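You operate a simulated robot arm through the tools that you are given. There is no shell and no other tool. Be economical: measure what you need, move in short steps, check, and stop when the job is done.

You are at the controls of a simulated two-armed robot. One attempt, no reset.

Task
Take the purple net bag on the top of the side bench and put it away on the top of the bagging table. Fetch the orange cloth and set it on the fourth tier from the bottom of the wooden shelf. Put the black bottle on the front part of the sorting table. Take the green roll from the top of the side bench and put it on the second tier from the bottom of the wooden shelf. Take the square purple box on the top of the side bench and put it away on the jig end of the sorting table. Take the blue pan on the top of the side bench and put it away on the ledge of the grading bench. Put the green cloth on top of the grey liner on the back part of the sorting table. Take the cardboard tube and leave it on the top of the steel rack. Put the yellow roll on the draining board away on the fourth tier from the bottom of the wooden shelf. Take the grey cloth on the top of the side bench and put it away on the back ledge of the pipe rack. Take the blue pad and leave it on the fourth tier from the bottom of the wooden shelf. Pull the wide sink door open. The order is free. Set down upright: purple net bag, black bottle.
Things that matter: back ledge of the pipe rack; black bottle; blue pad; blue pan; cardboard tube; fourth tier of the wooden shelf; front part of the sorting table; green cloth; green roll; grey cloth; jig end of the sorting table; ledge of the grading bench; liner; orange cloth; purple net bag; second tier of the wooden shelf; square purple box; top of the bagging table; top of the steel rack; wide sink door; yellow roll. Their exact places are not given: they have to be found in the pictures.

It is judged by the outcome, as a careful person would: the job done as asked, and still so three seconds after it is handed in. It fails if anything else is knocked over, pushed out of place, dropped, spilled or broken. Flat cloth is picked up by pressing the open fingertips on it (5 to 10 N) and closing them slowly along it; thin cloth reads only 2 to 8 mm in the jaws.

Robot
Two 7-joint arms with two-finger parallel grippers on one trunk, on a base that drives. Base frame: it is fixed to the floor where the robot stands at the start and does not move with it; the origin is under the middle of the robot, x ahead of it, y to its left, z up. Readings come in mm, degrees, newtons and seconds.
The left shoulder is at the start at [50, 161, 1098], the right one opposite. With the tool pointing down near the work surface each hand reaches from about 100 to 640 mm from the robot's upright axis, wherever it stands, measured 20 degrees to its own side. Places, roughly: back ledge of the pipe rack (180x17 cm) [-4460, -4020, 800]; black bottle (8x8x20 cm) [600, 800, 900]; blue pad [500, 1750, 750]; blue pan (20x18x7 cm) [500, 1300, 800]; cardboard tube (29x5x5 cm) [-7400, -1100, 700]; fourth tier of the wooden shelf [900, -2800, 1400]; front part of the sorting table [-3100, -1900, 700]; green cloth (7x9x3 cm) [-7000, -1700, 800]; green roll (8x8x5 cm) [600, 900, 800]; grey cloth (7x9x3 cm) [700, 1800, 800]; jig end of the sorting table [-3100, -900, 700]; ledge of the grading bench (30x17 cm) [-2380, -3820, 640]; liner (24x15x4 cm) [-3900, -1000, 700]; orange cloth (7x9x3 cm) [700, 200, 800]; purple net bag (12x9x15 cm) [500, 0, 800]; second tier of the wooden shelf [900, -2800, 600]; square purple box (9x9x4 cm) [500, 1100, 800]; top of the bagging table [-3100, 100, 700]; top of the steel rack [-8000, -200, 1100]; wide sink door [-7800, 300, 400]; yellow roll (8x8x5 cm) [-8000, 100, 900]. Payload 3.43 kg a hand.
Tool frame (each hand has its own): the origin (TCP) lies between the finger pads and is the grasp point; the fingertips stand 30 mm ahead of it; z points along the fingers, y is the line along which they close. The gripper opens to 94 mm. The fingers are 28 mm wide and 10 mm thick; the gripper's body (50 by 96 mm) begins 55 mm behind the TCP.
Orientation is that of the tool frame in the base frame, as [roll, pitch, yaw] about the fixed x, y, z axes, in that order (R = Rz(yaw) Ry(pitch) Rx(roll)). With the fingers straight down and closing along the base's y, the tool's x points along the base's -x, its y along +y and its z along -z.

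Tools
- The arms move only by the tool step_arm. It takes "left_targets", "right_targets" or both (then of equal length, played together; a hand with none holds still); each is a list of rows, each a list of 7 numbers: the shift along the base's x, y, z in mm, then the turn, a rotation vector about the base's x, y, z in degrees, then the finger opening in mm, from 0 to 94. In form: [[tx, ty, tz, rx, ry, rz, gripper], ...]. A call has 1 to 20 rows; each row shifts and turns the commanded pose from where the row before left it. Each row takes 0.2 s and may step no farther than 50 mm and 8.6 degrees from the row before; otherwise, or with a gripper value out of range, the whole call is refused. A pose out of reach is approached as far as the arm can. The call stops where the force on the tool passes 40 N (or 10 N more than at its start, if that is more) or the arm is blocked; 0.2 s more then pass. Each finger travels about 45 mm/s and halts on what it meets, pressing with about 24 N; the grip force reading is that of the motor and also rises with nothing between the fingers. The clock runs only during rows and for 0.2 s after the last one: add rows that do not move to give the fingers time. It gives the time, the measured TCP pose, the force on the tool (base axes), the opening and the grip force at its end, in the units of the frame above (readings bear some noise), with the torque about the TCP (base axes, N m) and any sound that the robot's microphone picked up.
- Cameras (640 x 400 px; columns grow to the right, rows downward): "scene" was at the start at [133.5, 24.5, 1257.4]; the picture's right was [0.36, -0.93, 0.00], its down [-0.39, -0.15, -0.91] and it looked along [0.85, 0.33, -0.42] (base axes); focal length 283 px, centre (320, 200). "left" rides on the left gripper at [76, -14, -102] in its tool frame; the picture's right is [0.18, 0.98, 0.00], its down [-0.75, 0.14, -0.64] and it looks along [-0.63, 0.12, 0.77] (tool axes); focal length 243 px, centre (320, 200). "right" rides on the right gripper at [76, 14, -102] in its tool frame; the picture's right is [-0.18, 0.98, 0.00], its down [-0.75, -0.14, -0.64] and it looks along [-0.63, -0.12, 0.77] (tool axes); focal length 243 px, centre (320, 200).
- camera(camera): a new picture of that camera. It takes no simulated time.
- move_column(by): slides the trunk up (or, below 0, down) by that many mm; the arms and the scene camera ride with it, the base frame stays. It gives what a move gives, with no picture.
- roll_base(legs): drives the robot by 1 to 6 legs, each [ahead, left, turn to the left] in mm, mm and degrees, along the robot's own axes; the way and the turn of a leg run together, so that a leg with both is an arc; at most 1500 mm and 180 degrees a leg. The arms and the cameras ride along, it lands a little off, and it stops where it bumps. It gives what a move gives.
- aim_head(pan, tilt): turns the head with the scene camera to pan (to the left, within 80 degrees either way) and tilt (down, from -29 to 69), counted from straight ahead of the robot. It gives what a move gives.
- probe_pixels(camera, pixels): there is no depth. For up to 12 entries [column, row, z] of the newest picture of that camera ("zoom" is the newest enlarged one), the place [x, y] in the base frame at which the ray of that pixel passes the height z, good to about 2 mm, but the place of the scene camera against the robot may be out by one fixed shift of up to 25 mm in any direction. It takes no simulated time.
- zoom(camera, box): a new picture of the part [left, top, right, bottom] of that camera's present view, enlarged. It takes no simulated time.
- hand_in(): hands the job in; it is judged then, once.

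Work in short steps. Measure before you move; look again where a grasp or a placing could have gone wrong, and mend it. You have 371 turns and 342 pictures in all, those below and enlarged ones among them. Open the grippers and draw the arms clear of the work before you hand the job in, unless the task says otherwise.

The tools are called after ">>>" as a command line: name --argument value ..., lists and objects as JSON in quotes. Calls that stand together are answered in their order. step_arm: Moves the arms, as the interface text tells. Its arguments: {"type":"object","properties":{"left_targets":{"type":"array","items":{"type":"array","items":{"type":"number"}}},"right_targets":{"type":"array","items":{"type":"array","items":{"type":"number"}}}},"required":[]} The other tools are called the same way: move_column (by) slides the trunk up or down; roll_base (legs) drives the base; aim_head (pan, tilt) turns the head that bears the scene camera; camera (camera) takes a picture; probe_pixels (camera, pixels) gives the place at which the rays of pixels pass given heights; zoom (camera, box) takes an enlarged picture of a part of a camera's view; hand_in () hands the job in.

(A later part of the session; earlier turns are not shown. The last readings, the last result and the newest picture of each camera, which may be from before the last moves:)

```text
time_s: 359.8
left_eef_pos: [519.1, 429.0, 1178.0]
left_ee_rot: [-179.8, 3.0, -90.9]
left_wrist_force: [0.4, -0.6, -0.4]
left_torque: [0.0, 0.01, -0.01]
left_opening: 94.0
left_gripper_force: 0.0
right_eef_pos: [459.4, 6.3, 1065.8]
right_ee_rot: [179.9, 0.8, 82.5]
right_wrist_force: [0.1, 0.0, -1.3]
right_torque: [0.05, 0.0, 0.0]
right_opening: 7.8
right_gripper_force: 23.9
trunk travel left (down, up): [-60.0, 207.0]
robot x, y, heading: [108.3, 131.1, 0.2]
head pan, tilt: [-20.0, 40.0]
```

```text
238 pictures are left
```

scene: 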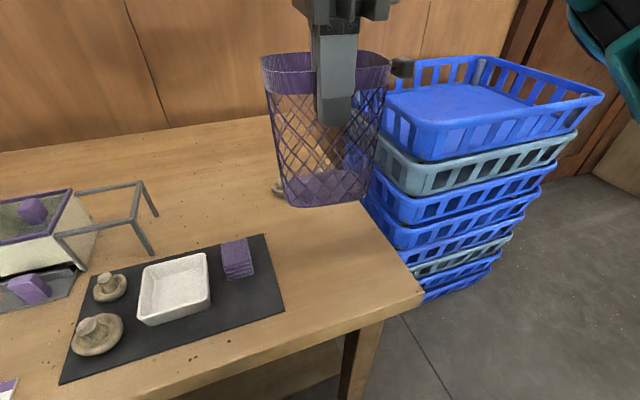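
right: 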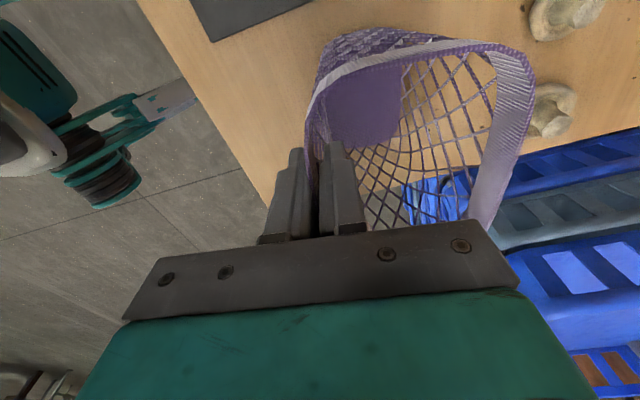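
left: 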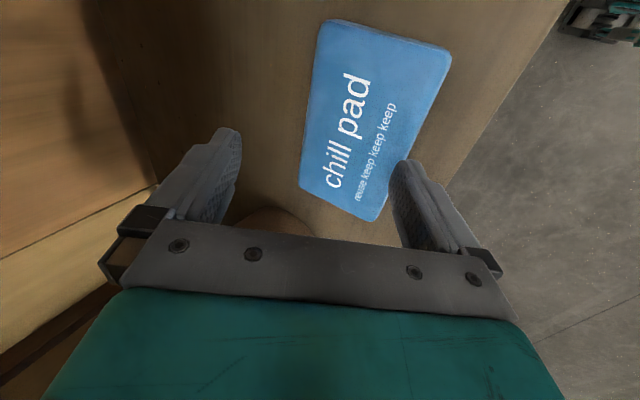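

The bag hangs upright. I shift left along the bench to the purple box and look with the left hand.

>>> roll_base --legs '[[-60, 0, 0], [0, 690, 0]]'

>>> step_arm --left_targets '[[0, 0, -45, 0, 0, 0, 94], [0, 0, -45, 0, 0, 0, 94], [0, 0, -40, 0, 0, 0, 94], [0, 0, -40, 0, 0, 0, 94], [0, 0, 0, 0, 0, 0, 94]]'

>>> camera --camera "left"

>>> aim_head --pan 20 --tilt 40

>>> camera --camera "scene"

```text
time_s: 366.8
left_eef_pos: [460.9, 1112.0, 1177.8]
left_ee_rot: [-179.8, 3.1, -91.1]
left_wrist_force: [-0.7, 0.7, 0.2]
left_torque: [0.0, -0.02, -0.02]
left_opening: 94.0
left_gripper_force: 0.0
right_eef_pos: [398.0, 689.7, 1064.8]
right_ee_rot: [179.8, 0.7, 82.3]
right_wrist_force: [-0.6, -0.2, -1.2]
right_torque: [0.03, 0.0, 0.0]
right_opening: 7.5
right_gripper_force: 24.5
trunk travel left (down, up): [-60.0, 207.0]
robot x, y, heading: [49.1, 813.2, -0.1]
head pan, tilt: [-20.0, 40.0]
```

```text
time_s: 368.0
left_eef_pos: [459.2, 1110.9, 1008.2]
left_ee_rot: [-179.7, 3.0, -91.1]
left_wrist_force: [-0.2, -0.6, -0.3]
left_torque: [0.0, 0.03, 0.01]
left_opening: 93.7
left_gripper_force: 0.1
right_eef_pos: [398.9, 689.9, 1065.3]
right_ee_rot: [179.7, 0.7, 82.3]
right_wrist_force: [0.0, 0.0, 0.2]
right_torque: [0.04, 0.02, 0.0]
right_opening: 7.9
right_gripper_force: 24.0
trunk travel left (down, up): [-60.0, 207.0]
robot x, y, heading: [47.4, 815.2, -0.0]
head pan, tilt: [-20.0, 40.0]
```

```text
237 pictures are left
```

left: 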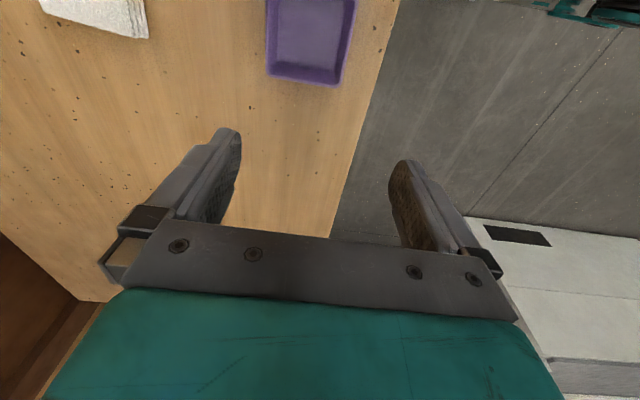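

```text
time_s: 369.1
left_eef_pos: [459.5, 1111.2, 1009.0]
left_ee_rot: [-179.8, 3.0, -91.1]
left_wrist_force: [-0.8, -0.8, -0.1]
left_torque: [0.0, 0.04, -0.01]
left_opening: 94.0
left_gripper_force: 0.0
right_eef_pos: [397.4, 689.1, 1065.1]
right_ee_rot: [179.8, 0.8, 82.4]
right_wrist_force: [0.7, -0.2, 0.3]
right_torque: [0.0, 0.03, 0.01]
right_opening: 7.8
right_gripper_force: 24.3
trunk travel left (down, up): [-60.0, 207.0]
robot x, y, heading: [45.0, 813.8, 0.1]
head pan, tilt: [20.0, 40.0]
```

```text
236 pictures are left
```

scene: 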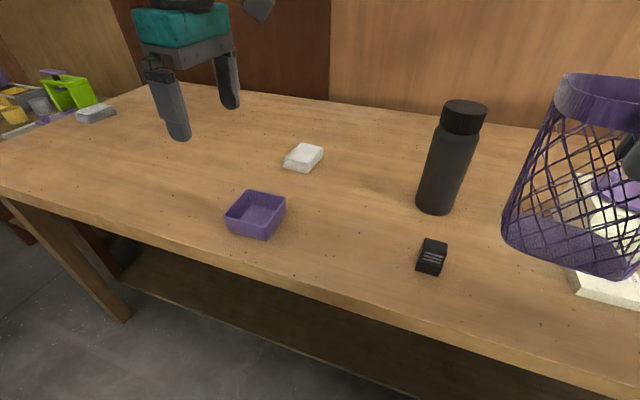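

The box spans about x 440–531, y 1038–1127. I'll pinch its near wall; first hover above it and look.

>>> step_arm --left_targets '[[-5, -10, -40, 0, 0, 0, 80], [-5, -10, -40, 0, 0, 0, 60], [-5, -8, -30, 0, 0, 0, 50], [0, 0, 0, 0, 0, 0, 50]]'

>>> camera --camera "left"

>>> probe_pixels --camera "scene" --pixels '[[225, 213, 820], [265, 226, 820], [286, 203, 820], [250, 190, 820]]'

```text
time_s: 370.1
left_eef_pos: [444.3, 1083.0, 896.6]
left_ee_rot: [-179.8, 3.1, -91.2]
left_wrist_force: [0.6, 0.7, 0.1]
left_torque: [-0.02, 0.01, 0.02]
left_opening: 50.2
left_gripper_force: 0.0
right_eef_pos: [398.1, 690.2, 1066.0]
right_ee_rot: [179.8, 0.7, 82.3]
right_wrist_force: [0.1, -0.6, -0.7]
right_torque: [0.03, 0.02, -0.03]
right_opening: 7.8
right_gripper_force: 24.1
trunk travel left (down, up): [-60.0, 207.0]
robot x, y, heading: [40.4, 813.6, -0.1]
head pan, tilt: [20.0, 40.0]
```

```text
235 pictures are left
```

left: 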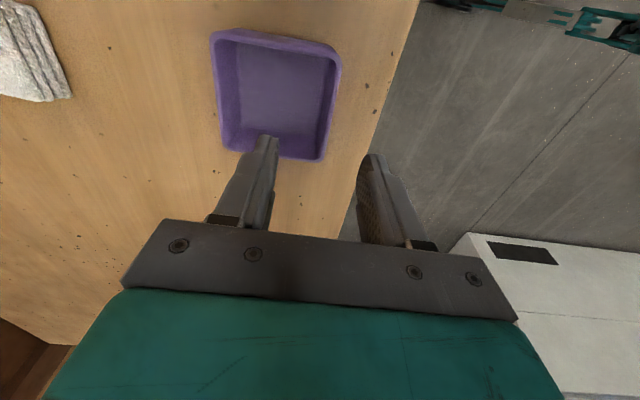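

```text
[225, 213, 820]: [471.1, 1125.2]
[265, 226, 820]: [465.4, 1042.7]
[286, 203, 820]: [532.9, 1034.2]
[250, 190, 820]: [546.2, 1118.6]
```

I probe the box walls in this left view.

>>> probe_pixels --camera "left" --pixels '[[340, 65, 820], [324, 158, 820], [331, 65, 820], [315, 155, 820], [212, 35, 820], [222, 147, 820], [333, 110, 820]]'

```text
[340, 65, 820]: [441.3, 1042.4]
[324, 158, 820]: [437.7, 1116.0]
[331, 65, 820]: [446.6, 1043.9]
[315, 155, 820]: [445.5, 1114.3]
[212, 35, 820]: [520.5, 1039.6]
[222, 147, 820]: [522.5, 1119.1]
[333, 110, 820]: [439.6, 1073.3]
```

Near wall centre (443,1079). I descend to z≈818 and close on it.

>>> step_arm --left_targets '[[-1, -4, -20, 0, 0, 0, 50], [0, 0, -30, 0, 0, 0, 50], [0, 0, -15, 0, 0, 0, 50], [0, 0, -8, 0, 0, 0, 50], [0, 0, -5, 0, 0, 0, 50], [0, 0, 0, 0, 0, 0, 35], [0, 0, 0, 0, 0, 0, 20], [0, 0, 0, 0, 0, 0, 5], [0, 0, 0, 0, 0, 0, 0], [0, 0, 0, 0, 0, 0, 0]]'

>>> step_arm --left_targets '[[0, 0, 8, 0, 0, 0, 0], [0, 0, 12, 0, 0, 0, 0], [0, 0, 25, 0, 0, 0, 0], [0, 0, 35, 0, 0, 0, 0], [0, 0, 40, 0, 0, 0, 0], [0, 0, 40, 0, 0, 0, 0], [0, 0, 40, 0, 0, 0, 0], [0, 0, 40, 0, 0, 0, 0], [0, 0, 0, 0, 0, 0, 0]]'

>>> camera --camera "scene"

```text
time_s: 372.3
left_eef_pos: [443.1, 1080.9, 820.6]
left_ee_rot: [-179.7, 2.9, -91.1]
left_wrist_force: [-0.2, 0.6, 0.6]
left_torque: [-0.01, -0.07, -0.02]
left_opening: 7.8
left_gripper_force: 24.5
right_eef_pos: [398.6, 690.3, 1065.4]
right_ee_rot: [179.7, 0.7, 82.3]
right_wrist_force: [0.1, 0.2, 0.0]
right_torque: [-0.03, 0.01, -0.02]
right_opening: 8.2
right_gripper_force: 24.6
trunk travel left (down, up): [-60.0, 207.0]
robot x, y, heading: [44.9, 809.9, -0.1]
head pan, tilt: [20.0, 40.0]
```

```text
time_s: 374.3
left_eef_pos: [443.8, 1081.5, 1060.2]
left_ee_rot: [-179.8, 2.9, -91.2]
left_wrist_force: [-0.7, -0.1, -1.0]
left_torque: [0.01, 0.01, 0.04]
left_opening: 7.4
left_gripper_force: 24.1
right_eef_pos: [397.3, 691.2, 1065.6]
right_ee_rot: [179.8, 0.7, 82.3]
right_wrist_force: [0.3, 0.5, 0.3]
right_torque: [0.01, 0.01, -0.01]
right_opening: 7.6
right_gripper_force: 23.9
trunk travel left (down, up): [-60.0, 207.0]
robot x, y, heading: [49.8, 815.2, -0.2]
head pan, tilt: [20.0, 40.0]
```

```text
234 pictures are left
```

scene: 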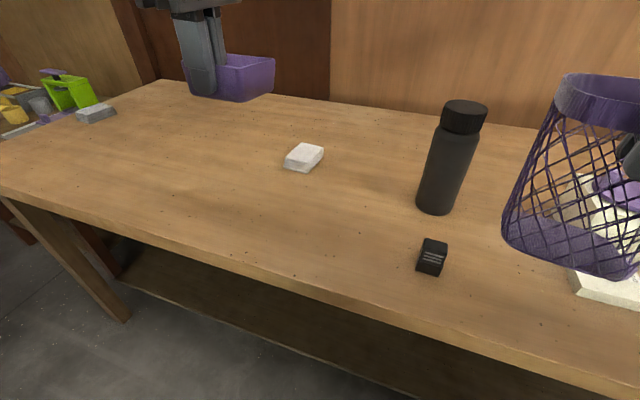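

Both are held. I back away from the bench and turn to face −x for a look at the bagging and sorting tables.

>>> roll_base --legs '[[-500, 0, 0], [0, 0, -180]]'

>>> aim_head --pan 0 --tilt 12

>>> camera --camera "scene"

>>> aim_head --pan 30 --tilt 12

>>> camera --camera "scene"

```text
time_s: 384.6
left_eef_pos: [-852.4, 555.8, 1061.1]
left_ee_rot: [-179.8, 3.0, 88.0]
left_wrist_force: [0.2, 0.3, -0.7]
left_torque: [-0.03, 0.0, 0.02]
left_opening: 7.9
left_gripper_force: 24.0
right_eef_pos: [-799.4, 944.5, 1065.7]
right_ee_rot: [179.7, 0.7, -98.6]
right_wrist_force: [0.5, -0.3, -0.9]
right_torque: [0.02, -0.04, 0.02]
right_opening: 7.7
right_gripper_force: 24.0
trunk travel left (down, up): [-60.0, 207.0]
robot x, y, heading: [-452.0, 816.9, 179.1]
head pan, tilt: [20.0, 40.0]
```

```text
time_s: 385.5
left_eef_pos: [-853.2, 554.1, 1061.4]
left_ee_rot: [-179.9, 3.0, 88.1]
left_wrist_force: [-0.1, -0.6, -0.4]
left_torque: [-0.01, 0.02, 0.02]
left_opening: 7.7
left_gripper_force: 24.1
right_eef_pos: [-799.5, 944.2, 1064.6]
right_ee_rot: [179.8, 0.7, -98.7]
right_wrist_force: [1.0, -0.4, -0.3]
right_torque: [-0.04, -0.04, -0.02]
right_opening: 7.7
right_gripper_force: 24.0
trunk travel left (down, up): [-60.0, 207.0]
robot x, y, heading: [-455.2, 813.5, 179.2]
head pan, tilt: [0.0, 12.0]
```

```text
233 pictures are left
```

scene: 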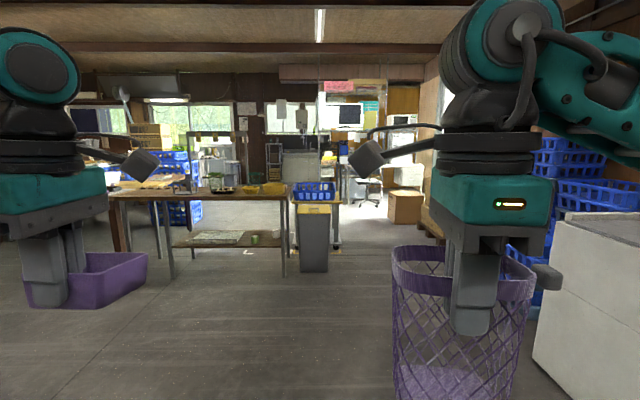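

```text
time_s: 386.5
left_eef_pos: [-851.2, 556.0, 1061.1]
left_ee_rot: [-179.8, 3.0, 88.0]
left_wrist_force: [0.0, -0.6, -1.0]
left_torque: [0.04, -0.05, 0.01]
left_opening: 7.6
left_gripper_force: 24.1
right_eef_pos: [-800.2, 944.2, 1065.5]
right_ee_rot: [179.9, 0.8, -98.6]
right_wrist_force: [1.2, 1.0, 0.6]
right_torque: [0.0, -0.01, 0.0]
right_opening: 7.7
right_gripper_force: 24.1
trunk travel left (down, up): [-60.0, 207.0]
robot x, y, heading: [-451.9, 812.6, 179.3]
head pan, tilt: [30.0, 12.0]
```

```text
232 pictures are left
```

scene: 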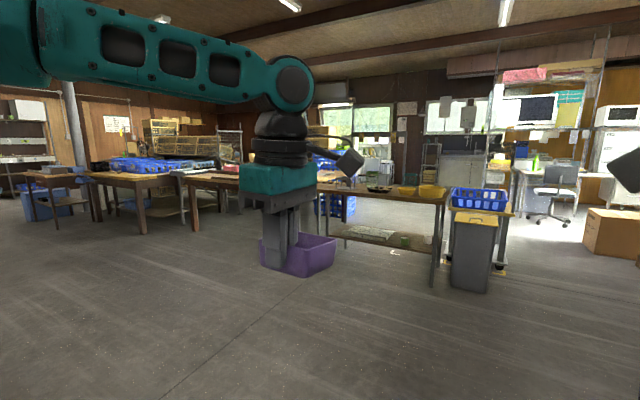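

The bagging table is at (120–290,195). I drive nearer, to about (−1950, 30).

>>> roll_base --legs '[[1500, 0, 0], [0, 780, 0]]'

>>> aim_head --pan -5 --tilt 22

>>> camera --camera "scene"

>>> aim_head --pan 40 --tilt 18

>>> camera --camera "scene"

```text
time_s: 400.6
left_eef_pos: [-2367.5, -179.0, 1062.2]
left_ee_rot: [-179.8, 3.0, 86.8]
left_wrist_force: [0.4, 0.5, -1.0]
left_torque: [-0.02, -0.03, 0.0]
left_opening: 7.7
left_gripper_force: 24.6
right_eef_pos: [-2307.4, 209.4, 1065.2]
right_ee_rot: [179.8, 0.7, -99.6]
right_wrist_force: [-0.1, -0.4, -0.4]
right_torque: [-0.03, 0.0, 0.0]
right_opening: 7.3
right_gripper_force: 24.1
trunk travel left (down, up): [-60.0, 207.0]
robot x, y, heading: [-1961.0, 71.3, 177.9]
head pan, tilt: [30.0, 12.0]
```

```text
time_s: 401.6
left_eef_pos: [-2367.2, -179.4, 1060.9]
left_ee_rot: [-179.9, 3.0, 86.8]
left_wrist_force: [-1.0, 0.0, -0.8]
left_torque: [-0.01, 0.05, 0.01]
left_opening: 7.6
left_gripper_force: 23.9
right_eef_pos: [-2307.2, 209.7, 1065.3]
right_ee_rot: [179.8, 0.8, -99.8]
right_wrist_force: [0.2, 0.3, -0.5]
right_torque: [0.03, -0.03, -0.01]
right_opening: 7.6
right_gripper_force: 24.1
trunk travel left (down, up): [-60.0, 207.0]
robot x, y, heading: [-1959.4, 73.0, 178.0]
head pan, tilt: [-5.0, 22.0]
```

```text
231 pictures are left
```

scene: 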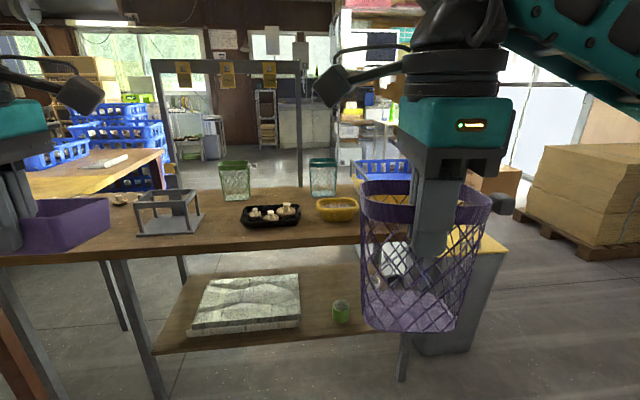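

```text
time_s: 402.7
left_eef_pos: [-2367.8, -179.2, 1060.7]
left_ee_rot: [-179.7, 3.1, 86.9]
left_wrist_force: [-0.1, 0.0, 0.0]
left_torque: [0.0, -0.01, 0.03]
left_opening: 7.6
left_gripper_force: 24.1
right_eef_pos: [-2307.2, 209.5, 1065.7]
right_ee_rot: [179.7, 0.7, -99.6]
right_wrist_force: [0.5, 0.9, -0.2]
right_torque: [0.0, -0.03, -0.01]
right_opening: 7.4
right_gripper_force: 24.1
trunk travel left (down, up): [-60.0, 207.0]
robot x, y, heading: [-1958.9, 72.8, 178.0]
head pan, tilt: [40.0, 18.0]
```

```text
230 pictures are left
```

scene: 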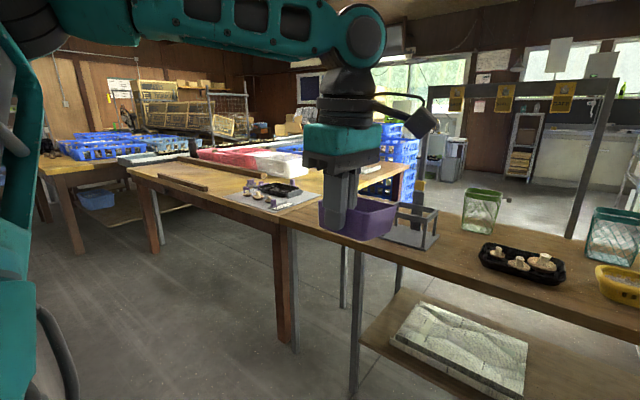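

The bagging table has free space between the steel jig (170,215) and the black tray (270,215). I probe the table at a guess of z 740.

>>> aim_head --pan 10 --tilt 30

>>> camera --camera "scene"

>>> probe_pixels --camera "scene" --pixels '[[320, 210, 740], [320, 190, 740], [320, 170, 740], [400, 200, 740], [250, 200, 740]]'

```text
time_s: 403.7
left_eef_pos: [-2367.8, -179.1, 1061.1]
left_ee_rot: [-179.8, 2.9, 86.8]
left_wrist_force: [-0.6, -0.4, -1.1]
left_torque: [0.02, -0.06, 0.02]
left_opening: 7.7
left_gripper_force: 23.5
right_eef_pos: [-2308.0, 209.1, 1064.0]
right_ee_rot: [179.8, 0.7, -99.7]
right_wrist_force: [-0.6, 0.6, -1.2]
right_torque: [0.01, -0.03, 0.03]
right_opening: 7.4
right_gripper_force: 23.9
trunk travel left (down, up): [-60.0, 207.0]
robot x, y, heading: [-1959.8, 75.3, 178.0]
head pan, tilt: [10.0, 30.0]
```

```text
229 pictures are left
```

scene: 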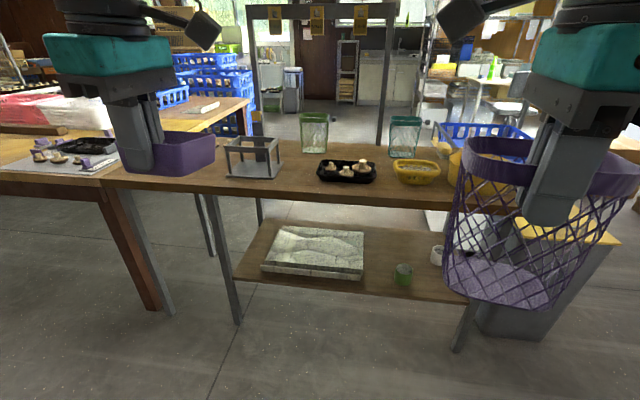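

```text
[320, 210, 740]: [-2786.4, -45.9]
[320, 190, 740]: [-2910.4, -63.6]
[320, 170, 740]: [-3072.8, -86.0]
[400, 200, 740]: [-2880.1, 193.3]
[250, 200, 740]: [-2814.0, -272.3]
```

I drive 330 mm closer with heading corrected, to see the table from nearer.

>>> roll_base --legs '[[330, 100, 2]]'

>>> aim_head --pan 0 --tilt 45

>>> camera --camera "scene"

>>> camera --camera "right"

```text
time_s: 405.9
left_eef_pos: [-2693.8, -284.2, 1060.8]
left_ee_rot: [-179.9, 3.0, 88.5]
left_wrist_force: [-0.1, -0.3, -1.8]
left_torque: [0.0, -0.04, 0.0]
left_opening: 7.6
left_gripper_force: 23.8
right_eef_pos: [-2644.9, 103.8, 1064.6]
right_ee_rot: [179.8, 0.7, -98.0]
right_wrist_force: [0.1, 0.0, 0.3]
right_torque: [-0.03, -0.05, -0.01]
right_opening: 7.5
right_gripper_force: 24.7
trunk travel left (down, up): [-60.0, 207.0]
robot x, y, heading: [-2295.1, -21.4, 179.4]
head pan, tilt: [10.0, 30.0]
```

```text
time_s: 406.7
left_eef_pos: [-2693.4, -284.5, 1061.7]
left_ee_rot: [-179.8, 3.0, 88.5]
left_wrist_force: [-0.9, 0.0, -0.3]
left_torque: [0.02, -0.06, 0.0]
left_opening: 7.6
left_gripper_force: 24.1
right_eef_pos: [-2645.4, 104.8, 1064.2]
right_ee_rot: [179.9, 0.7, -98.0]
right_wrist_force: [-0.9, 0.1, -0.3]
right_torque: [-0.02, -0.02, -0.01]
right_opening: 7.6
right_gripper_force: 24.5
trunk travel left (down, up): [-60.0, 207.0]
robot x, y, heading: [-2295.9, -28.7, 179.6]
head pan, tilt: [0.0, 45.0]
```

```text
228 pictures are left
```

scene: 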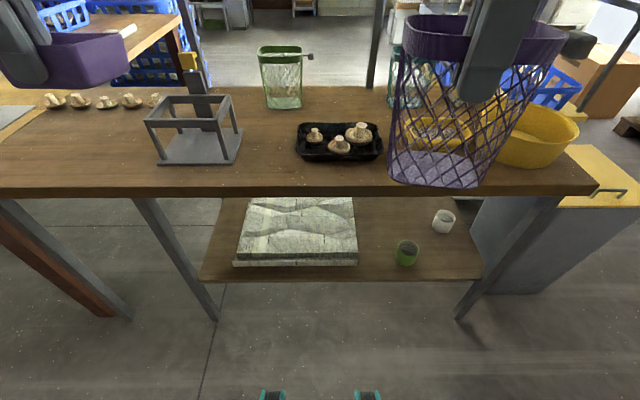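

```text
227 pictures are left
```

right: 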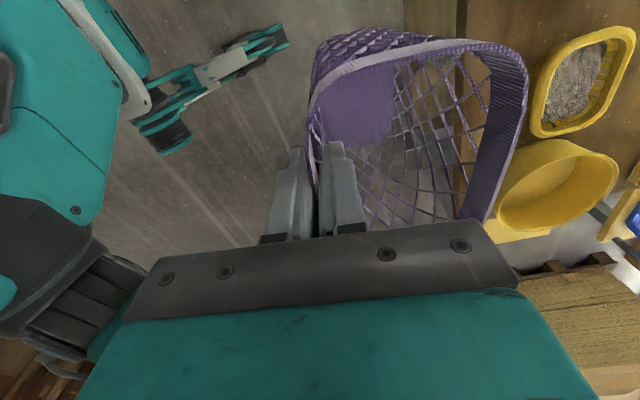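

The gap between jig and tray (col 245–293, rows 150–185) suits the bag. I probe for the table height and place.

>>> probe_pixels --camera "right" --pixels '[[458, 20, 740], [458, 20, 710], [458, 20, 770]]'

>>> probe_pixels --camera "scene" --pixels '[[430, 187, 740], [430, 187, 710], [430, 187, 770], [268, 168, 740], [268, 168, 770], [245, 165, 740], [295, 160, 740], [268, 187, 740]]'

>>> zoom --camera "right" --box '[400, 0, 560, 120]'

```text
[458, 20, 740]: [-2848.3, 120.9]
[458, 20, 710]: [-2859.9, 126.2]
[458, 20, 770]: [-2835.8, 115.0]
```

```text
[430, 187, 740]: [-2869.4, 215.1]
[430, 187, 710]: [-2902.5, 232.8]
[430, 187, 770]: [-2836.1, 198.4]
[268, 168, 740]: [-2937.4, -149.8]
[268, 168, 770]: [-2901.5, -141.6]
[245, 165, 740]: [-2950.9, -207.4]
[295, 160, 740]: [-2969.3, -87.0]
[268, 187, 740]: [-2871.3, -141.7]
```

```text
3.33 times, centred on (480, 60) of right
```

zoom: 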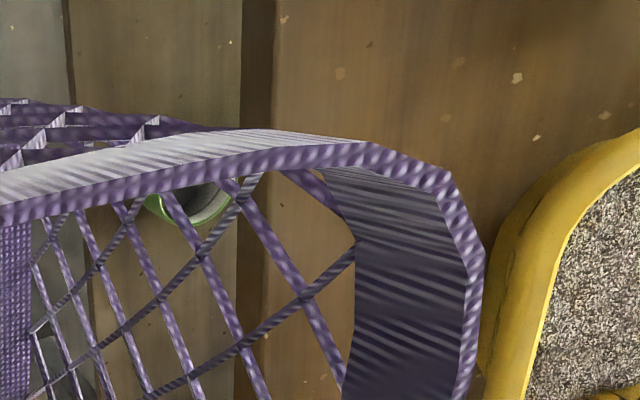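

Table z≈722, front edge ≈−2870. The bag centre should go to ≈(−2940,−158). I drive there and straighten the hand.

>>> roll_base --legs '[[205, 258, 0.4]]'

>>> step_arm --right_targets '[[0, 0, -20, 0, 0, 4, 0], [0, 0, -20, 0, 0, 4, 0], [0, 0, 0, 0, 0, 0, 0]]'

>>> aim_head --pan -15 --tilt 45

>>> camera --camera "scene"

>>> camera --camera "right"

```text
time_s: 409.7
left_eef_pos: [-2901.8, -550.1, 1060.0]
left_ee_rot: [-179.8, 3.0, 88.6]
left_wrist_force: [-0.8, 0.0, 0.0]
left_torque: [0.0, 0.0, -0.04]
left_opening: 7.6
left_gripper_force: 24.2
right_eef_pos: [-2852.5, -160.9, 1064.6]
right_ee_rot: [179.8, 0.7, -98.0]
right_wrist_force: [0.3, -0.2, -1.0]
right_torque: [-0.01, -0.01, 0.01]
right_opening: 7.7
right_gripper_force: 24.6
trunk travel left (down, up): [-60.0, 207.0]
robot x, y, heading: [-2502.7, -287.9, 179.6]
head pan, tilt: [0.0, 45.0]
```

```text
time_s: 410.5
left_eef_pos: [-2902.9, -550.3, 1061.8]
left_ee_rot: [-179.8, 3.0, 88.6]
left_wrist_force: [-0.3, 1.1, -0.1]
left_torque: [-0.03, -0.02, 0.02]
left_opening: 7.7
left_gripper_force: 23.9
right_eef_pos: [-2854.5, -161.1, 1024.7]
right_ee_rot: [179.8, 0.7, -89.9]
right_wrist_force: [-0.7, 0.0, -0.2]
right_torque: [-0.01, -0.04, 0.02]
right_opening: 7.5
right_gripper_force: 24.1
trunk travel left (down, up): [-60.0, 207.0]
robot x, y, heading: [-2502.0, -286.7, 179.7]
head pan, tilt: [0.0, 45.0]
```

```text
time_s: 411.2
left_eef_pos: [-2901.9, -549.5, 1062.4]
left_ee_rot: [-179.7, 3.1, 88.6]
left_wrist_force: [-0.1, 0.1, -0.1]
left_torque: [-0.02, -0.01, -0.02]
left_opening: 8.0
left_gripper_force: 24.2
right_eef_pos: [-2853.0, -161.1, 1025.1]
right_ee_rot: [179.8, 0.7, -90.0]
right_wrist_force: [-1.3, 0.3, 0.1]
right_torque: [0.01, 0.01, 0.0]
right_opening: 7.8
right_gripper_force: 24.1
trunk travel left (down, up): [-60.0, 207.0]
robot x, y, heading: [-2501.0, -285.3, 179.6]
head pan, tilt: [-15.0, 45.0]
```

```text
225 pictures are left
```

scene: 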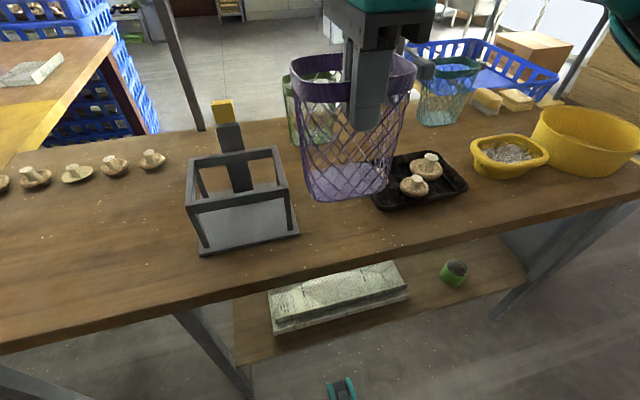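

```text
224 pictures are left
```

right: 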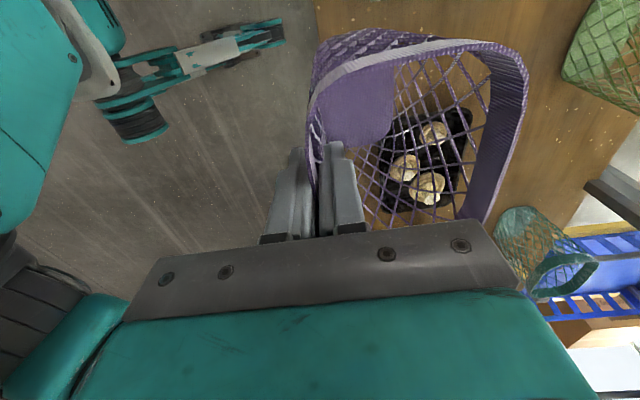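

I probe the jig base and tray corners at z 722 to fix the bag's spot.

>>> probe_pixels --camera "scene" --pixels '[[300, 232, 725], [285, 180, 725], [376, 205, 730], [372, 180, 735], [335, 270, 722], [320, 145, 722]]'

>>> probe_pixels --camera "right" --pixels '[[385, 208, 730], [372, 145, 730], [400, 110, 740], [470, 110, 740]]'

```text
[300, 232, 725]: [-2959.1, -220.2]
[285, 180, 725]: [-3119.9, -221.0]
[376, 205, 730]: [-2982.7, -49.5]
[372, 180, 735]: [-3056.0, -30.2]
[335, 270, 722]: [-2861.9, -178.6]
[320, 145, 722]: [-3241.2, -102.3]
```

```text
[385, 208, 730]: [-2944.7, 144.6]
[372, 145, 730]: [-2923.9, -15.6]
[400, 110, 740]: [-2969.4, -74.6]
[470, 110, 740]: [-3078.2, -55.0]
```

Gap −220…−70, so y −147. I move there and lower until contact.

>>> step_arm --right_targets '[[-20, 7, -40, 0, 0, 0, 0], [-24, 7, -40, 0, 0, 0, 0], [0, 0, -40, 0, 0, 0, 0], [0, 0, -25, 0, 0, 0, 0], [0, 0, -8, 0, 0, 0, 0], [0, 0, -5, 0, 0, 0, 0], [0, 0, -4, 0, 0, 0, 0], [0, 0, -4, 0, 0, 0, 0], [0, 0, -4, 0, 0, 0, 0], [0, 0, -4, 0, 0, 0, 0]]'

>>> camera --camera "scene"

```text
time_s: 413.4
left_eef_pos: [-2899.9, -549.9, 1061.3]
left_ee_rot: [-179.6, 3.0, 88.6]
left_wrist_force: [0.2, 1.0, -1.0]
left_torque: [0.0, -0.01, 0.03]
left_opening: 7.7
left_gripper_force: 24.2
right_eef_pos: [-2896.7, -146.7, 855.0]
right_ee_rot: [179.2, 0.6, -90.1]
right_wrist_force: [0.0, -1.1, 32.8]
right_torque: [-0.01, 0.89, 0.04]
right_opening: 9.3
right_gripper_force: 23.8
trunk travel left (down, up): [-60.0, 207.0]
robot x, y, heading: [-2501.2, -283.8, 179.6]
head pan, tilt: [-15.0, 45.0]
```

```text
223 pictures are left
```

scene: 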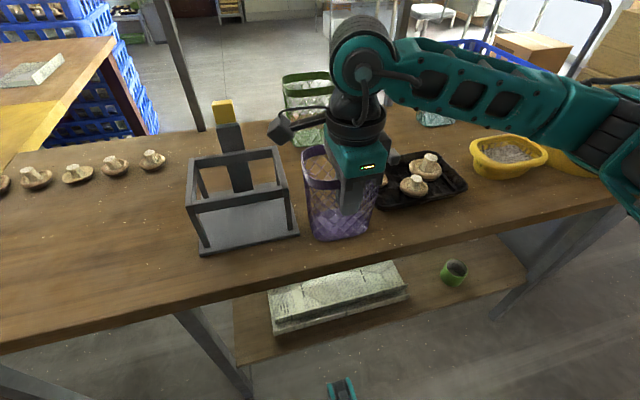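

Standing on the table. I ease up a little, open, and rise.

>>> step_arm --right_targets '[[0, 0, 2, 0, 0, 0, 0], [0, 0, 1, 0, 0, 0, 14], [0, 0, 0, 0, 0, 0, 28], [0, 0, 0, 0, 0, 0, 44], [0, 0, 0, 0, 0, 0, 44], [0, 0, 20, 0, 0, 0, 44], [0, 0, 30, 0, 0, 0, 44], [0, 0, 40, 0, 0, 0, 44], [0, 0, 40, 0, 0, 0, 44], [20, 0, 40, 0, 0, 0, 44], [40, 0, 20, 0, 0, 0, 44]]'

>>> camera --camera "scene"

```text
time_s: 415.8
left_eef_pos: [-2900.9, -550.5, 1061.6]
left_ee_rot: [-179.6, 3.1, 88.6]
left_wrist_force: [-0.2, 0.4, -0.1]
left_torque: [0.03, -0.06, -0.01]
left_opening: 7.8
left_gripper_force: 23.8
right_eef_pos: [-2834.4, -146.3, 1045.3]
right_ee_rot: [179.7, 0.8, -90.0]
right_wrist_force: [-0.5, 0.4, -0.5]
right_torque: [-0.02, -0.03, -0.04]
right_opening: 43.8
right_gripper_force: 0.1
trunk travel left (down, up): [-60.0, 207.0]
robot x, y, heading: [-2503.2, -287.2, 180.0]
head pan, tilt: [-15.0, 45.0]
```

```text
222 pictures are left
```

scene: 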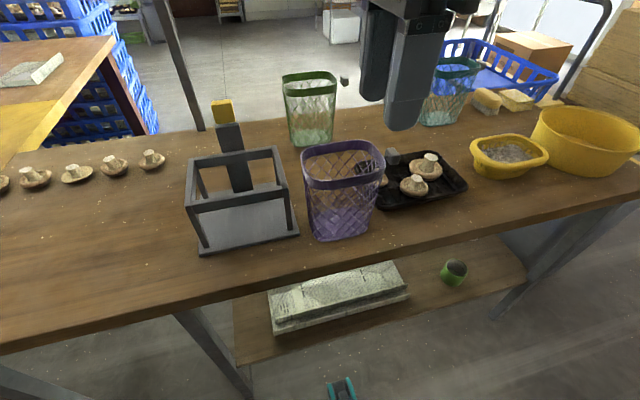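

The net bag stands on the bagging table. Now the jig end of the sorting table: I move left along the tables and look.

>>> roll_base --legs '[[-80, 330, 0]]'

>>> aim_head --pan 25 --tilt 40

>>> camera --camera "scene"

```text
time_s: 419.3
left_eef_pos: [-2819.7, -888.1, 1060.7]
left_ee_rot: [-179.8, 3.0, 88.8]
left_wrist_force: [-0.5, -0.4, -0.2]
left_torque: [0.03, 0.0, -0.02]
left_opening: 7.8
left_gripper_force: 24.2
right_eef_pos: [-2755.2, -482.1, 1044.9]
right_ee_rot: [179.9, 0.7, -89.8]
right_wrist_force: [0.1, 0.3, 0.0]
right_torque: [0.01, -0.05, 0.0]
right_opening: 44.0
right_gripper_force: 0.1
trunk travel left (down, up): [-60.0, 207.0]
robot x, y, heading: [-2421.7, -620.2, 179.8]
head pan, tilt: [-15.0, 45.0]
```

```text
time_s: 420.4
left_eef_pos: [-2821.2, -886.0, 1061.6]
left_ee_rot: [-179.8, 3.1, 88.8]
left_wrist_force: [-0.5, -1.0, -0.1]
left_torque: [-0.01, 0.0, 0.0]
left_opening: 7.8
left_gripper_force: 24.1
right_eef_pos: [-2755.9, -480.5, 1045.4]
right_ee_rot: [179.8, 0.6, -89.8]
right_wrist_force: [-0.3, -0.1, -1.0]
right_torque: [-0.04, 0.02, -0.02]
right_opening: 44.0
right_gripper_force: 0.1
trunk travel left (down, up): [-60.0, 207.0]
robot x, y, heading: [-2424.8, -619.3, 179.9]
head pan, tilt: [25.0, 40.0]
```

```text
221 pictures are left
```

scene: 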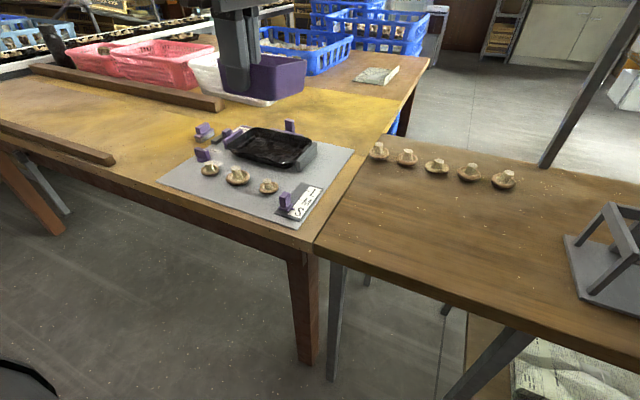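

I probe candidate spots on the jig end of the sorting table.

>>> probe_pixels --camera "scene" --pixels '[[340, 120, 722], [314, 250, 722], [435, 62, 722], [352, 148, 722], [160, 180, 722], [312, 226, 722], [255, 143, 722], [375, 75, 730], [300, 115, 722], [300, 190, 722], [150, 165, 722], [240, 105, 722]]'

>>> zoom --camera "scene" --box '[130, 50, 450, 260]'

```text
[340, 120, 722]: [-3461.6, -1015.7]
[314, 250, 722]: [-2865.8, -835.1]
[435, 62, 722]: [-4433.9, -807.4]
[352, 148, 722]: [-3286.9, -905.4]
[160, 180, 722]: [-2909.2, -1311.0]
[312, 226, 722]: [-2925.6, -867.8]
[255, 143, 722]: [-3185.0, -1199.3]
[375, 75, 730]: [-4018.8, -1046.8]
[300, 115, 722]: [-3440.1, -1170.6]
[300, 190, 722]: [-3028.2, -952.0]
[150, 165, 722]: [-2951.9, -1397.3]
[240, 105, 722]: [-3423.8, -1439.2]
```

```text
1.90 times, centred on (290, 155) of scene
```

zoom: 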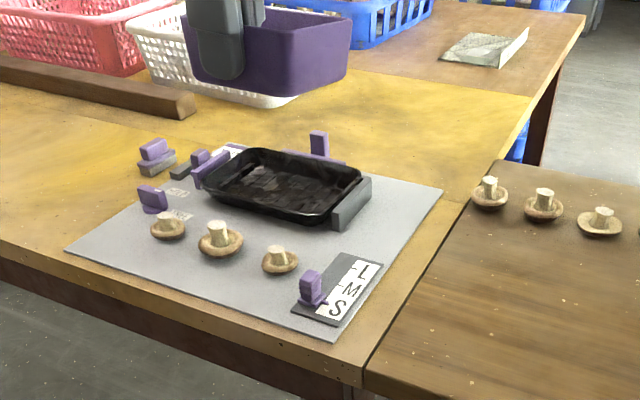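

The jig mat lies at x −2926…−3290, y −868…−1310. Its front strip (with the bare wood before it) has room for the box near y≈−1060. I go there and look from the left wrist.

>>> roll_base --legs '[[30, 180, 0]]'

>>> camera --camera "left"

>>> aim_head --pan 15 --tilt 45

>>> camera --camera "scene"

```text
time_s: 422.7
left_eef_pos: [-2850.7, -1070.2, 1060.8]
left_ee_rot: [-179.8, 3.0, 88.6]
left_wrist_force: [-0.2, -0.3, -0.7]
left_torque: [-0.02, -0.03, -0.02]
left_opening: 7.9
left_gripper_force: 24.6
right_eef_pos: [-2785.4, -665.1, 1045.3]
right_ee_rot: [179.9, 0.8, -89.9]
right_wrist_force: [0.9, 0.6, 0.1]
right_torque: [0.01, 0.01, 0.02]
right_opening: 44.2
right_gripper_force: 0.0
trunk travel left (down, up): [-60.0, 207.0]
robot x, y, heading: [-2453.3, -805.9, 179.8]
head pan, tilt: [25.0, 40.0]
```

```text
219 pictures are left
```

left: 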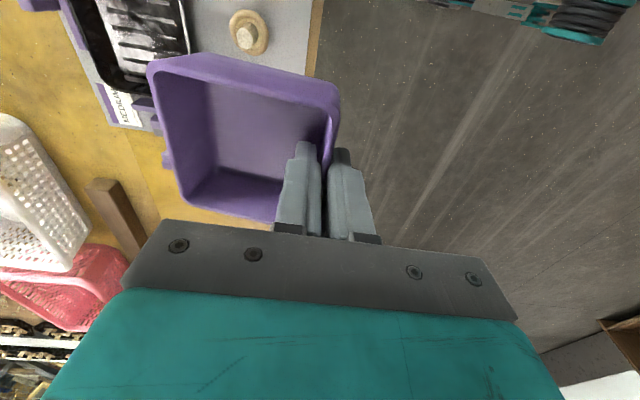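

```text
time_s: 423.4
left_eef_pos: [-2850.7, -1070.5, 1061.6]
left_ee_rot: [-179.8, 3.1, 88.7]
left_wrist_force: [0.7, -0.6, -0.4]
left_torque: [0.03, -0.02, -0.03]
left_opening: 7.6
left_gripper_force: 23.8
right_eef_pos: [-2785.7, -664.2, 1045.4]
right_ee_rot: [179.8, 0.7, -90.1]
right_wrist_force: [0.1, -0.7, 0.4]
right_torque: [-0.01, 0.0, 0.01]
right_opening: 44.1
right_gripper_force: 0.1
trunk travel left (down, up): [-60.0, 207.0]
robot x, y, heading: [-2453.1, -802.7, 179.6]
head pan, tilt: [15.0, 45.0]
```

```text
218 pictures are left
```

scene: 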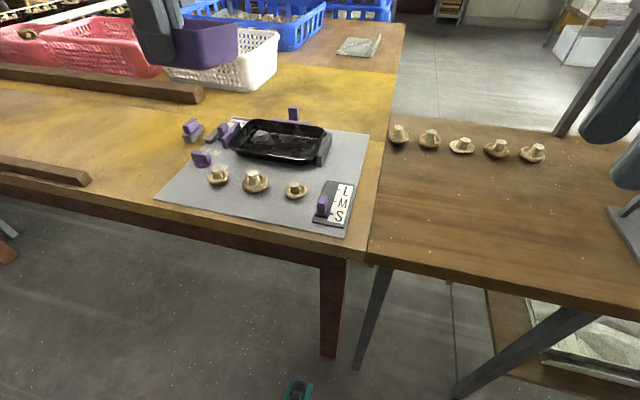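

I probe mat edge, mushrooms and table edge.

>>> probe_pixels --camera "scene" --pixels '[[188, 196, 722], [218, 184, 722], [255, 192, 722], [295, 198, 722], [157, 197, 722], [345, 237, 722], [220, 222, 722], [300, 241, 722], [202, 165, 722], [316, 218, 722], [130, 185, 722], [80, 180, 722]]'

```text
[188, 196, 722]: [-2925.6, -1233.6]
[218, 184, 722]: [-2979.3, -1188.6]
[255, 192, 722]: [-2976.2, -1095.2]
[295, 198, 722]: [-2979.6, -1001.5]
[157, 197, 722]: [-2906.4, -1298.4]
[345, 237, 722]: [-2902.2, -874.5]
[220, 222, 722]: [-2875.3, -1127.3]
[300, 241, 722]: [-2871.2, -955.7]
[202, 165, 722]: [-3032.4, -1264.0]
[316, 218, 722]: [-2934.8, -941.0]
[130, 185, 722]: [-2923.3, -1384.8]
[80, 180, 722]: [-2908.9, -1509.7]
```

There is a 105 mm strip between table edge (−2858) and the mushrooms (−2963); the 84 mm box fits with TCP x=−2872. I move and lower.

>>> step_arm --left_targets '[[-10, 10, -45, 0, 0, 0, 0], [-11, 10, -45, 0, 0, 0, 0], [0, 0, -50, 0, 0, 0, 0], [0, 0, -50, 0, 0, 0, 0], [0, 0, -40, 0, 0, 0, 0], [0, 0, 0, 0, 0, 0, 0]]'

>>> camera --camera "scene"

>>> camera --camera "left"

```text
time_s: 424.8
left_eef_pos: [-2871.3, -1050.4, 831.2]
left_ee_rot: [-179.8, 3.0, 88.6]
left_wrist_force: [-0.6, -0.7, -0.9]
left_torque: [0.01, -0.04, 0.01]
left_opening: 7.8
left_gripper_force: 24.0
right_eef_pos: [-2784.5, -665.6, 1044.3]
right_ee_rot: [179.8, 0.7, -90.0]
right_wrist_force: [-0.5, 0.3, 0.4]
right_torque: [0.04, -0.03, 0.0]
right_opening: 43.9
right_gripper_force: 0.1
trunk travel left (down, up): [-60.0, 207.0]
robot x, y, heading: [-2452.0, -806.4, 180.0]
head pan, tilt: [15.0, 45.0]
```

```text
217 pictures are left
```

scene: 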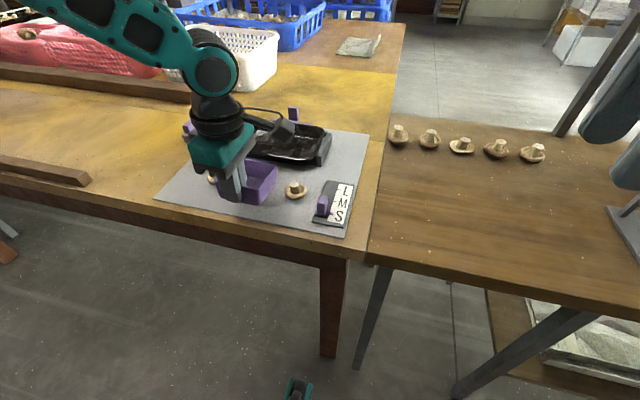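

```text
216 pictures are left
```

left: 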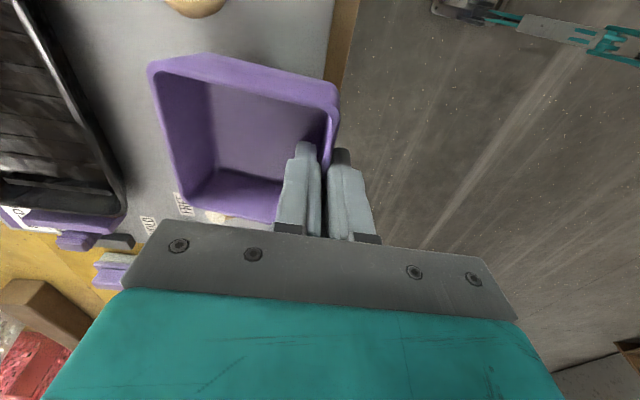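

I check mushroom and edge positions by wrist camera.

>>> probe_pixels --camera "left" --pixels '[[200, 17, 725], [228, 10, 735], [352, 40, 722], [330, 60, 722], [225, 218, 725], [205, 210, 740]]'

```text
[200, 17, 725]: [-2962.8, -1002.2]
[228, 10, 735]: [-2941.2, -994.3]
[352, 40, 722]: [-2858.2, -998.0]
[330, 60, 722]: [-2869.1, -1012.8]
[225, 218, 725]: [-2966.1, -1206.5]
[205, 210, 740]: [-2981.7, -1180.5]
```

The mushrooms' caps reach x≈−2941, too close. I'd rather use the mat's front-left corner near y −1265, free of mushrooms; I shift the base.

>>> roll_base --legs '[[0, 215, 0]]'

>>> camera --camera "left"

>>> camera --camera "scene"

```text
time_s: 427.3
left_eef_pos: [-2872.9, -1260.6, 830.8]
left_ee_rot: [-179.8, 3.0, 88.4]
left_wrist_force: [0.6, -0.3, 0.1]
left_torque: [0.02, -0.06, 0.02]
left_opening: 7.6
left_gripper_force: 23.8
right_eef_pos: [-2786.1, -875.2, 1044.6]
right_ee_rot: [179.8, 0.6, -90.1]
right_wrist_force: [0.5, 1.0, -0.6]
right_torque: [-0.03, 0.0, -0.01]
right_opening: 43.9
right_gripper_force: 0.0
trunk travel left (down, up): [-60.0, 207.0]
robot x, y, heading: [-2452.9, -1014.7, 179.6]
head pan, tilt: [15.0, 45.0]
```

```text
215 pictures are left
```

left: 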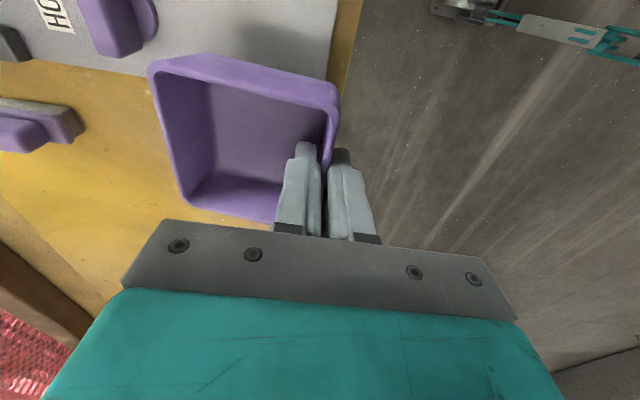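

```text
214 pictures are left
```

scene: 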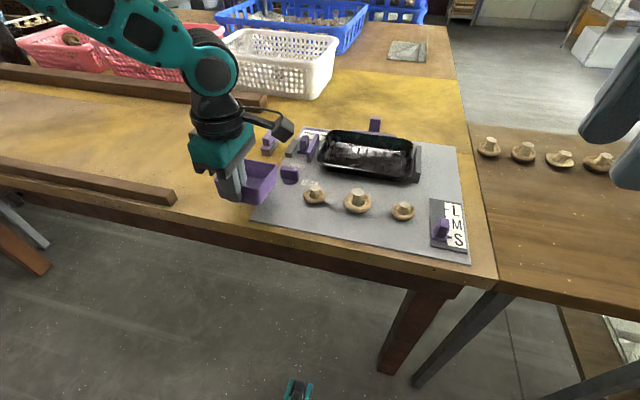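

Clear here. I move 12 mm deeper and lower to contact.

>>> step_arm --left_targets '[[-12, 0, -25, 0, 0, 0, 0], [0, 0, -20, 0, 0, 0, 0], [0, 0, -8, 0, 0, 0, 0], [0, 0, -5, 0, 0, 0, 0], [0, 0, -4, 0, 0, 0, 0], [0, 0, -4, 0, 0, 0, 0], [0, 0, -4, 0, 0, 0, 0], [0, 0, -4, 0, 0, 0, 0]]'

```text
time_s: 428.4
left_eef_pos: [-2887.5, -1259.5, 778.6]
left_ee_rot: [-178.8, 3.0, 88.4]
left_wrist_force: [2.8, -1.1, 19.1]
left_torque: [0.14, 0.39, 0.01]
left_opening: 8.0
left_gripper_force: 23.9
right_eef_pos: [-2783.9, -876.3, 1046.1]
right_ee_rot: [179.7, 0.7, -90.1]
right_wrist_force: [-0.1, 0.0, -0.7]
right_torque: [-0.01, 0.0, -0.05]
right_opening: 44.1
right_gripper_force: 0.1
trunk travel left (down, up): [-60.0, 207.0]
robot x, y, heading: [-2452.2, -1017.5, 179.8]
head pan, tilt: [15.0, 45.0]
stopped in row 5 (left hand): the force on the tool passed its limit at 45 N (the readings are from after the stop); the commanded pose is now the measured one
```

Contact. I release and rise.

>>> step_arm --left_targets '[[0, 0, 1, 0, 0, 0, 14], [0, 0, 0, 0, 0, 0, 28], [0, 0, 0, 0, 0, 0, 40], [0, 0, 0, 0, 0, 0, 40], [0, 0, 20, 0, 0, 0, 40], [0, 0, 30, 0, 0, 0, 40], [0, 0, 40, 0, 0, 0, 40], [0, 0, 45, 0, 0, 0, 40], [0, 0, 45, 0, 0, 0, 40], [20, 0, 40, 0, 0, 0, 60]]'

>>> camera --camera "scene"

```text
time_s: 430.6
left_eef_pos: [-2867.5, -1260.5, 997.4]
left_ee_rot: [-179.3, 3.0, 88.3]
left_wrist_force: [-0.6, 0.3, -0.1]
left_torque: [-0.05, 0.02, 0.0]
left_opening: 60.0
left_gripper_force: 0.0
right_eef_pos: [-2785.6, -876.5, 1045.0]
right_ee_rot: [179.7, 0.7, -90.0]
right_wrist_force: [-0.7, 0.1, 0.1]
right_torque: [0.02, -0.01, 0.01]
right_opening: 43.8
right_gripper_force: 0.1
trunk travel left (down, up): [-60.0, 207.0]
robot x, y, heading: [-2452.3, -1018.6, 179.4]
head pan, tilt: [15.0, 45.0]
```

```text
213 pictures are left
```

scene: 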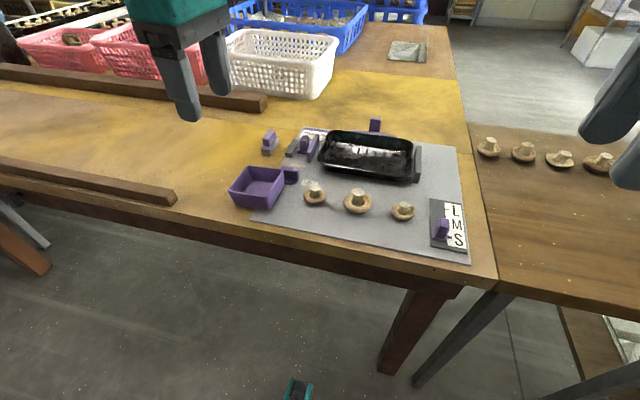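

The box is down; I zoom to check it against the small purple block at (290,175).

>>> zoom --camera "scene" --box '[210, 110, 350, 230]'

>>> camera --camera "left"

```text
3.33 times, centred on (280, 170) of scene
```

zoom: 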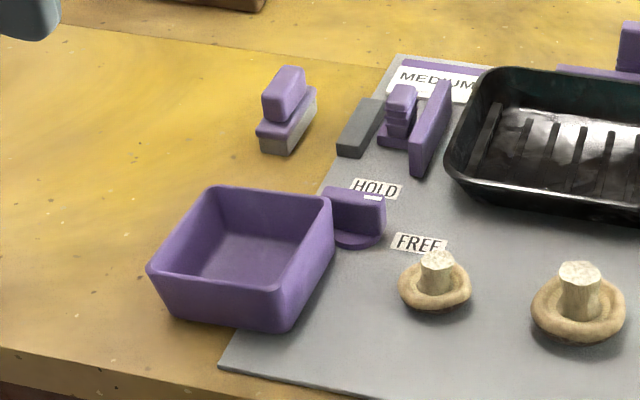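

```text
211 pictures are left
```

left: 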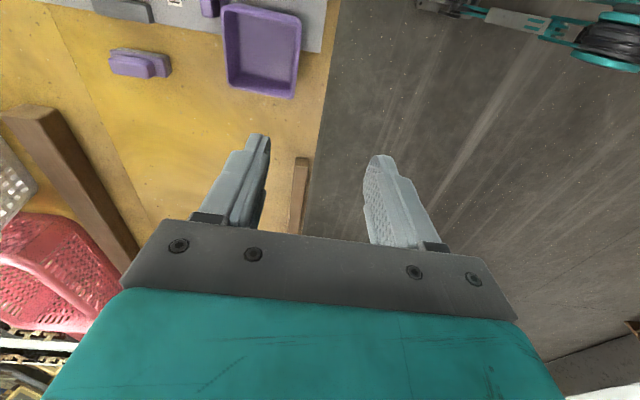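

I zoom the wrist view to see whether the box overlaps the knob's disc.

>>> zoom --camera "left" --box '[90, 0, 340, 120]'

>>> probe_pixels --camera "left" --pixels '[[295, 97, 738], [230, 87, 738], [295, 97, 725], [228, 12, 778], [300, 20, 778], [298, 90, 778], [228, 82, 778]]'

```text
2.56 times, centred on (215, 60) of left
```

zoom: 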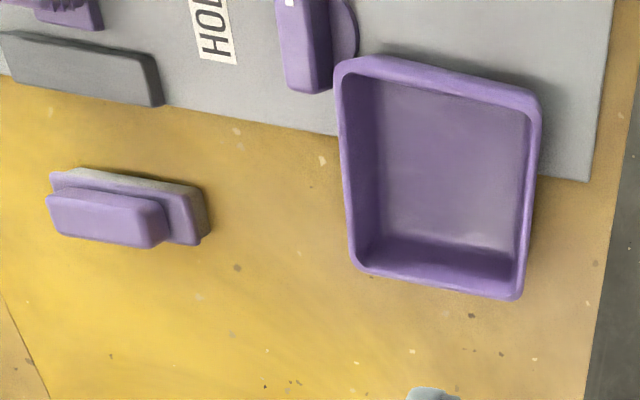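

```text
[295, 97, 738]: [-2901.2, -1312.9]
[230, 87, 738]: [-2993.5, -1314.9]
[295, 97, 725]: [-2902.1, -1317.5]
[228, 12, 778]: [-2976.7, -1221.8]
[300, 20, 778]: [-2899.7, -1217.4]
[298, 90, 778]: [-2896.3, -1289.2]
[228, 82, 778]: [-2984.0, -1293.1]
```

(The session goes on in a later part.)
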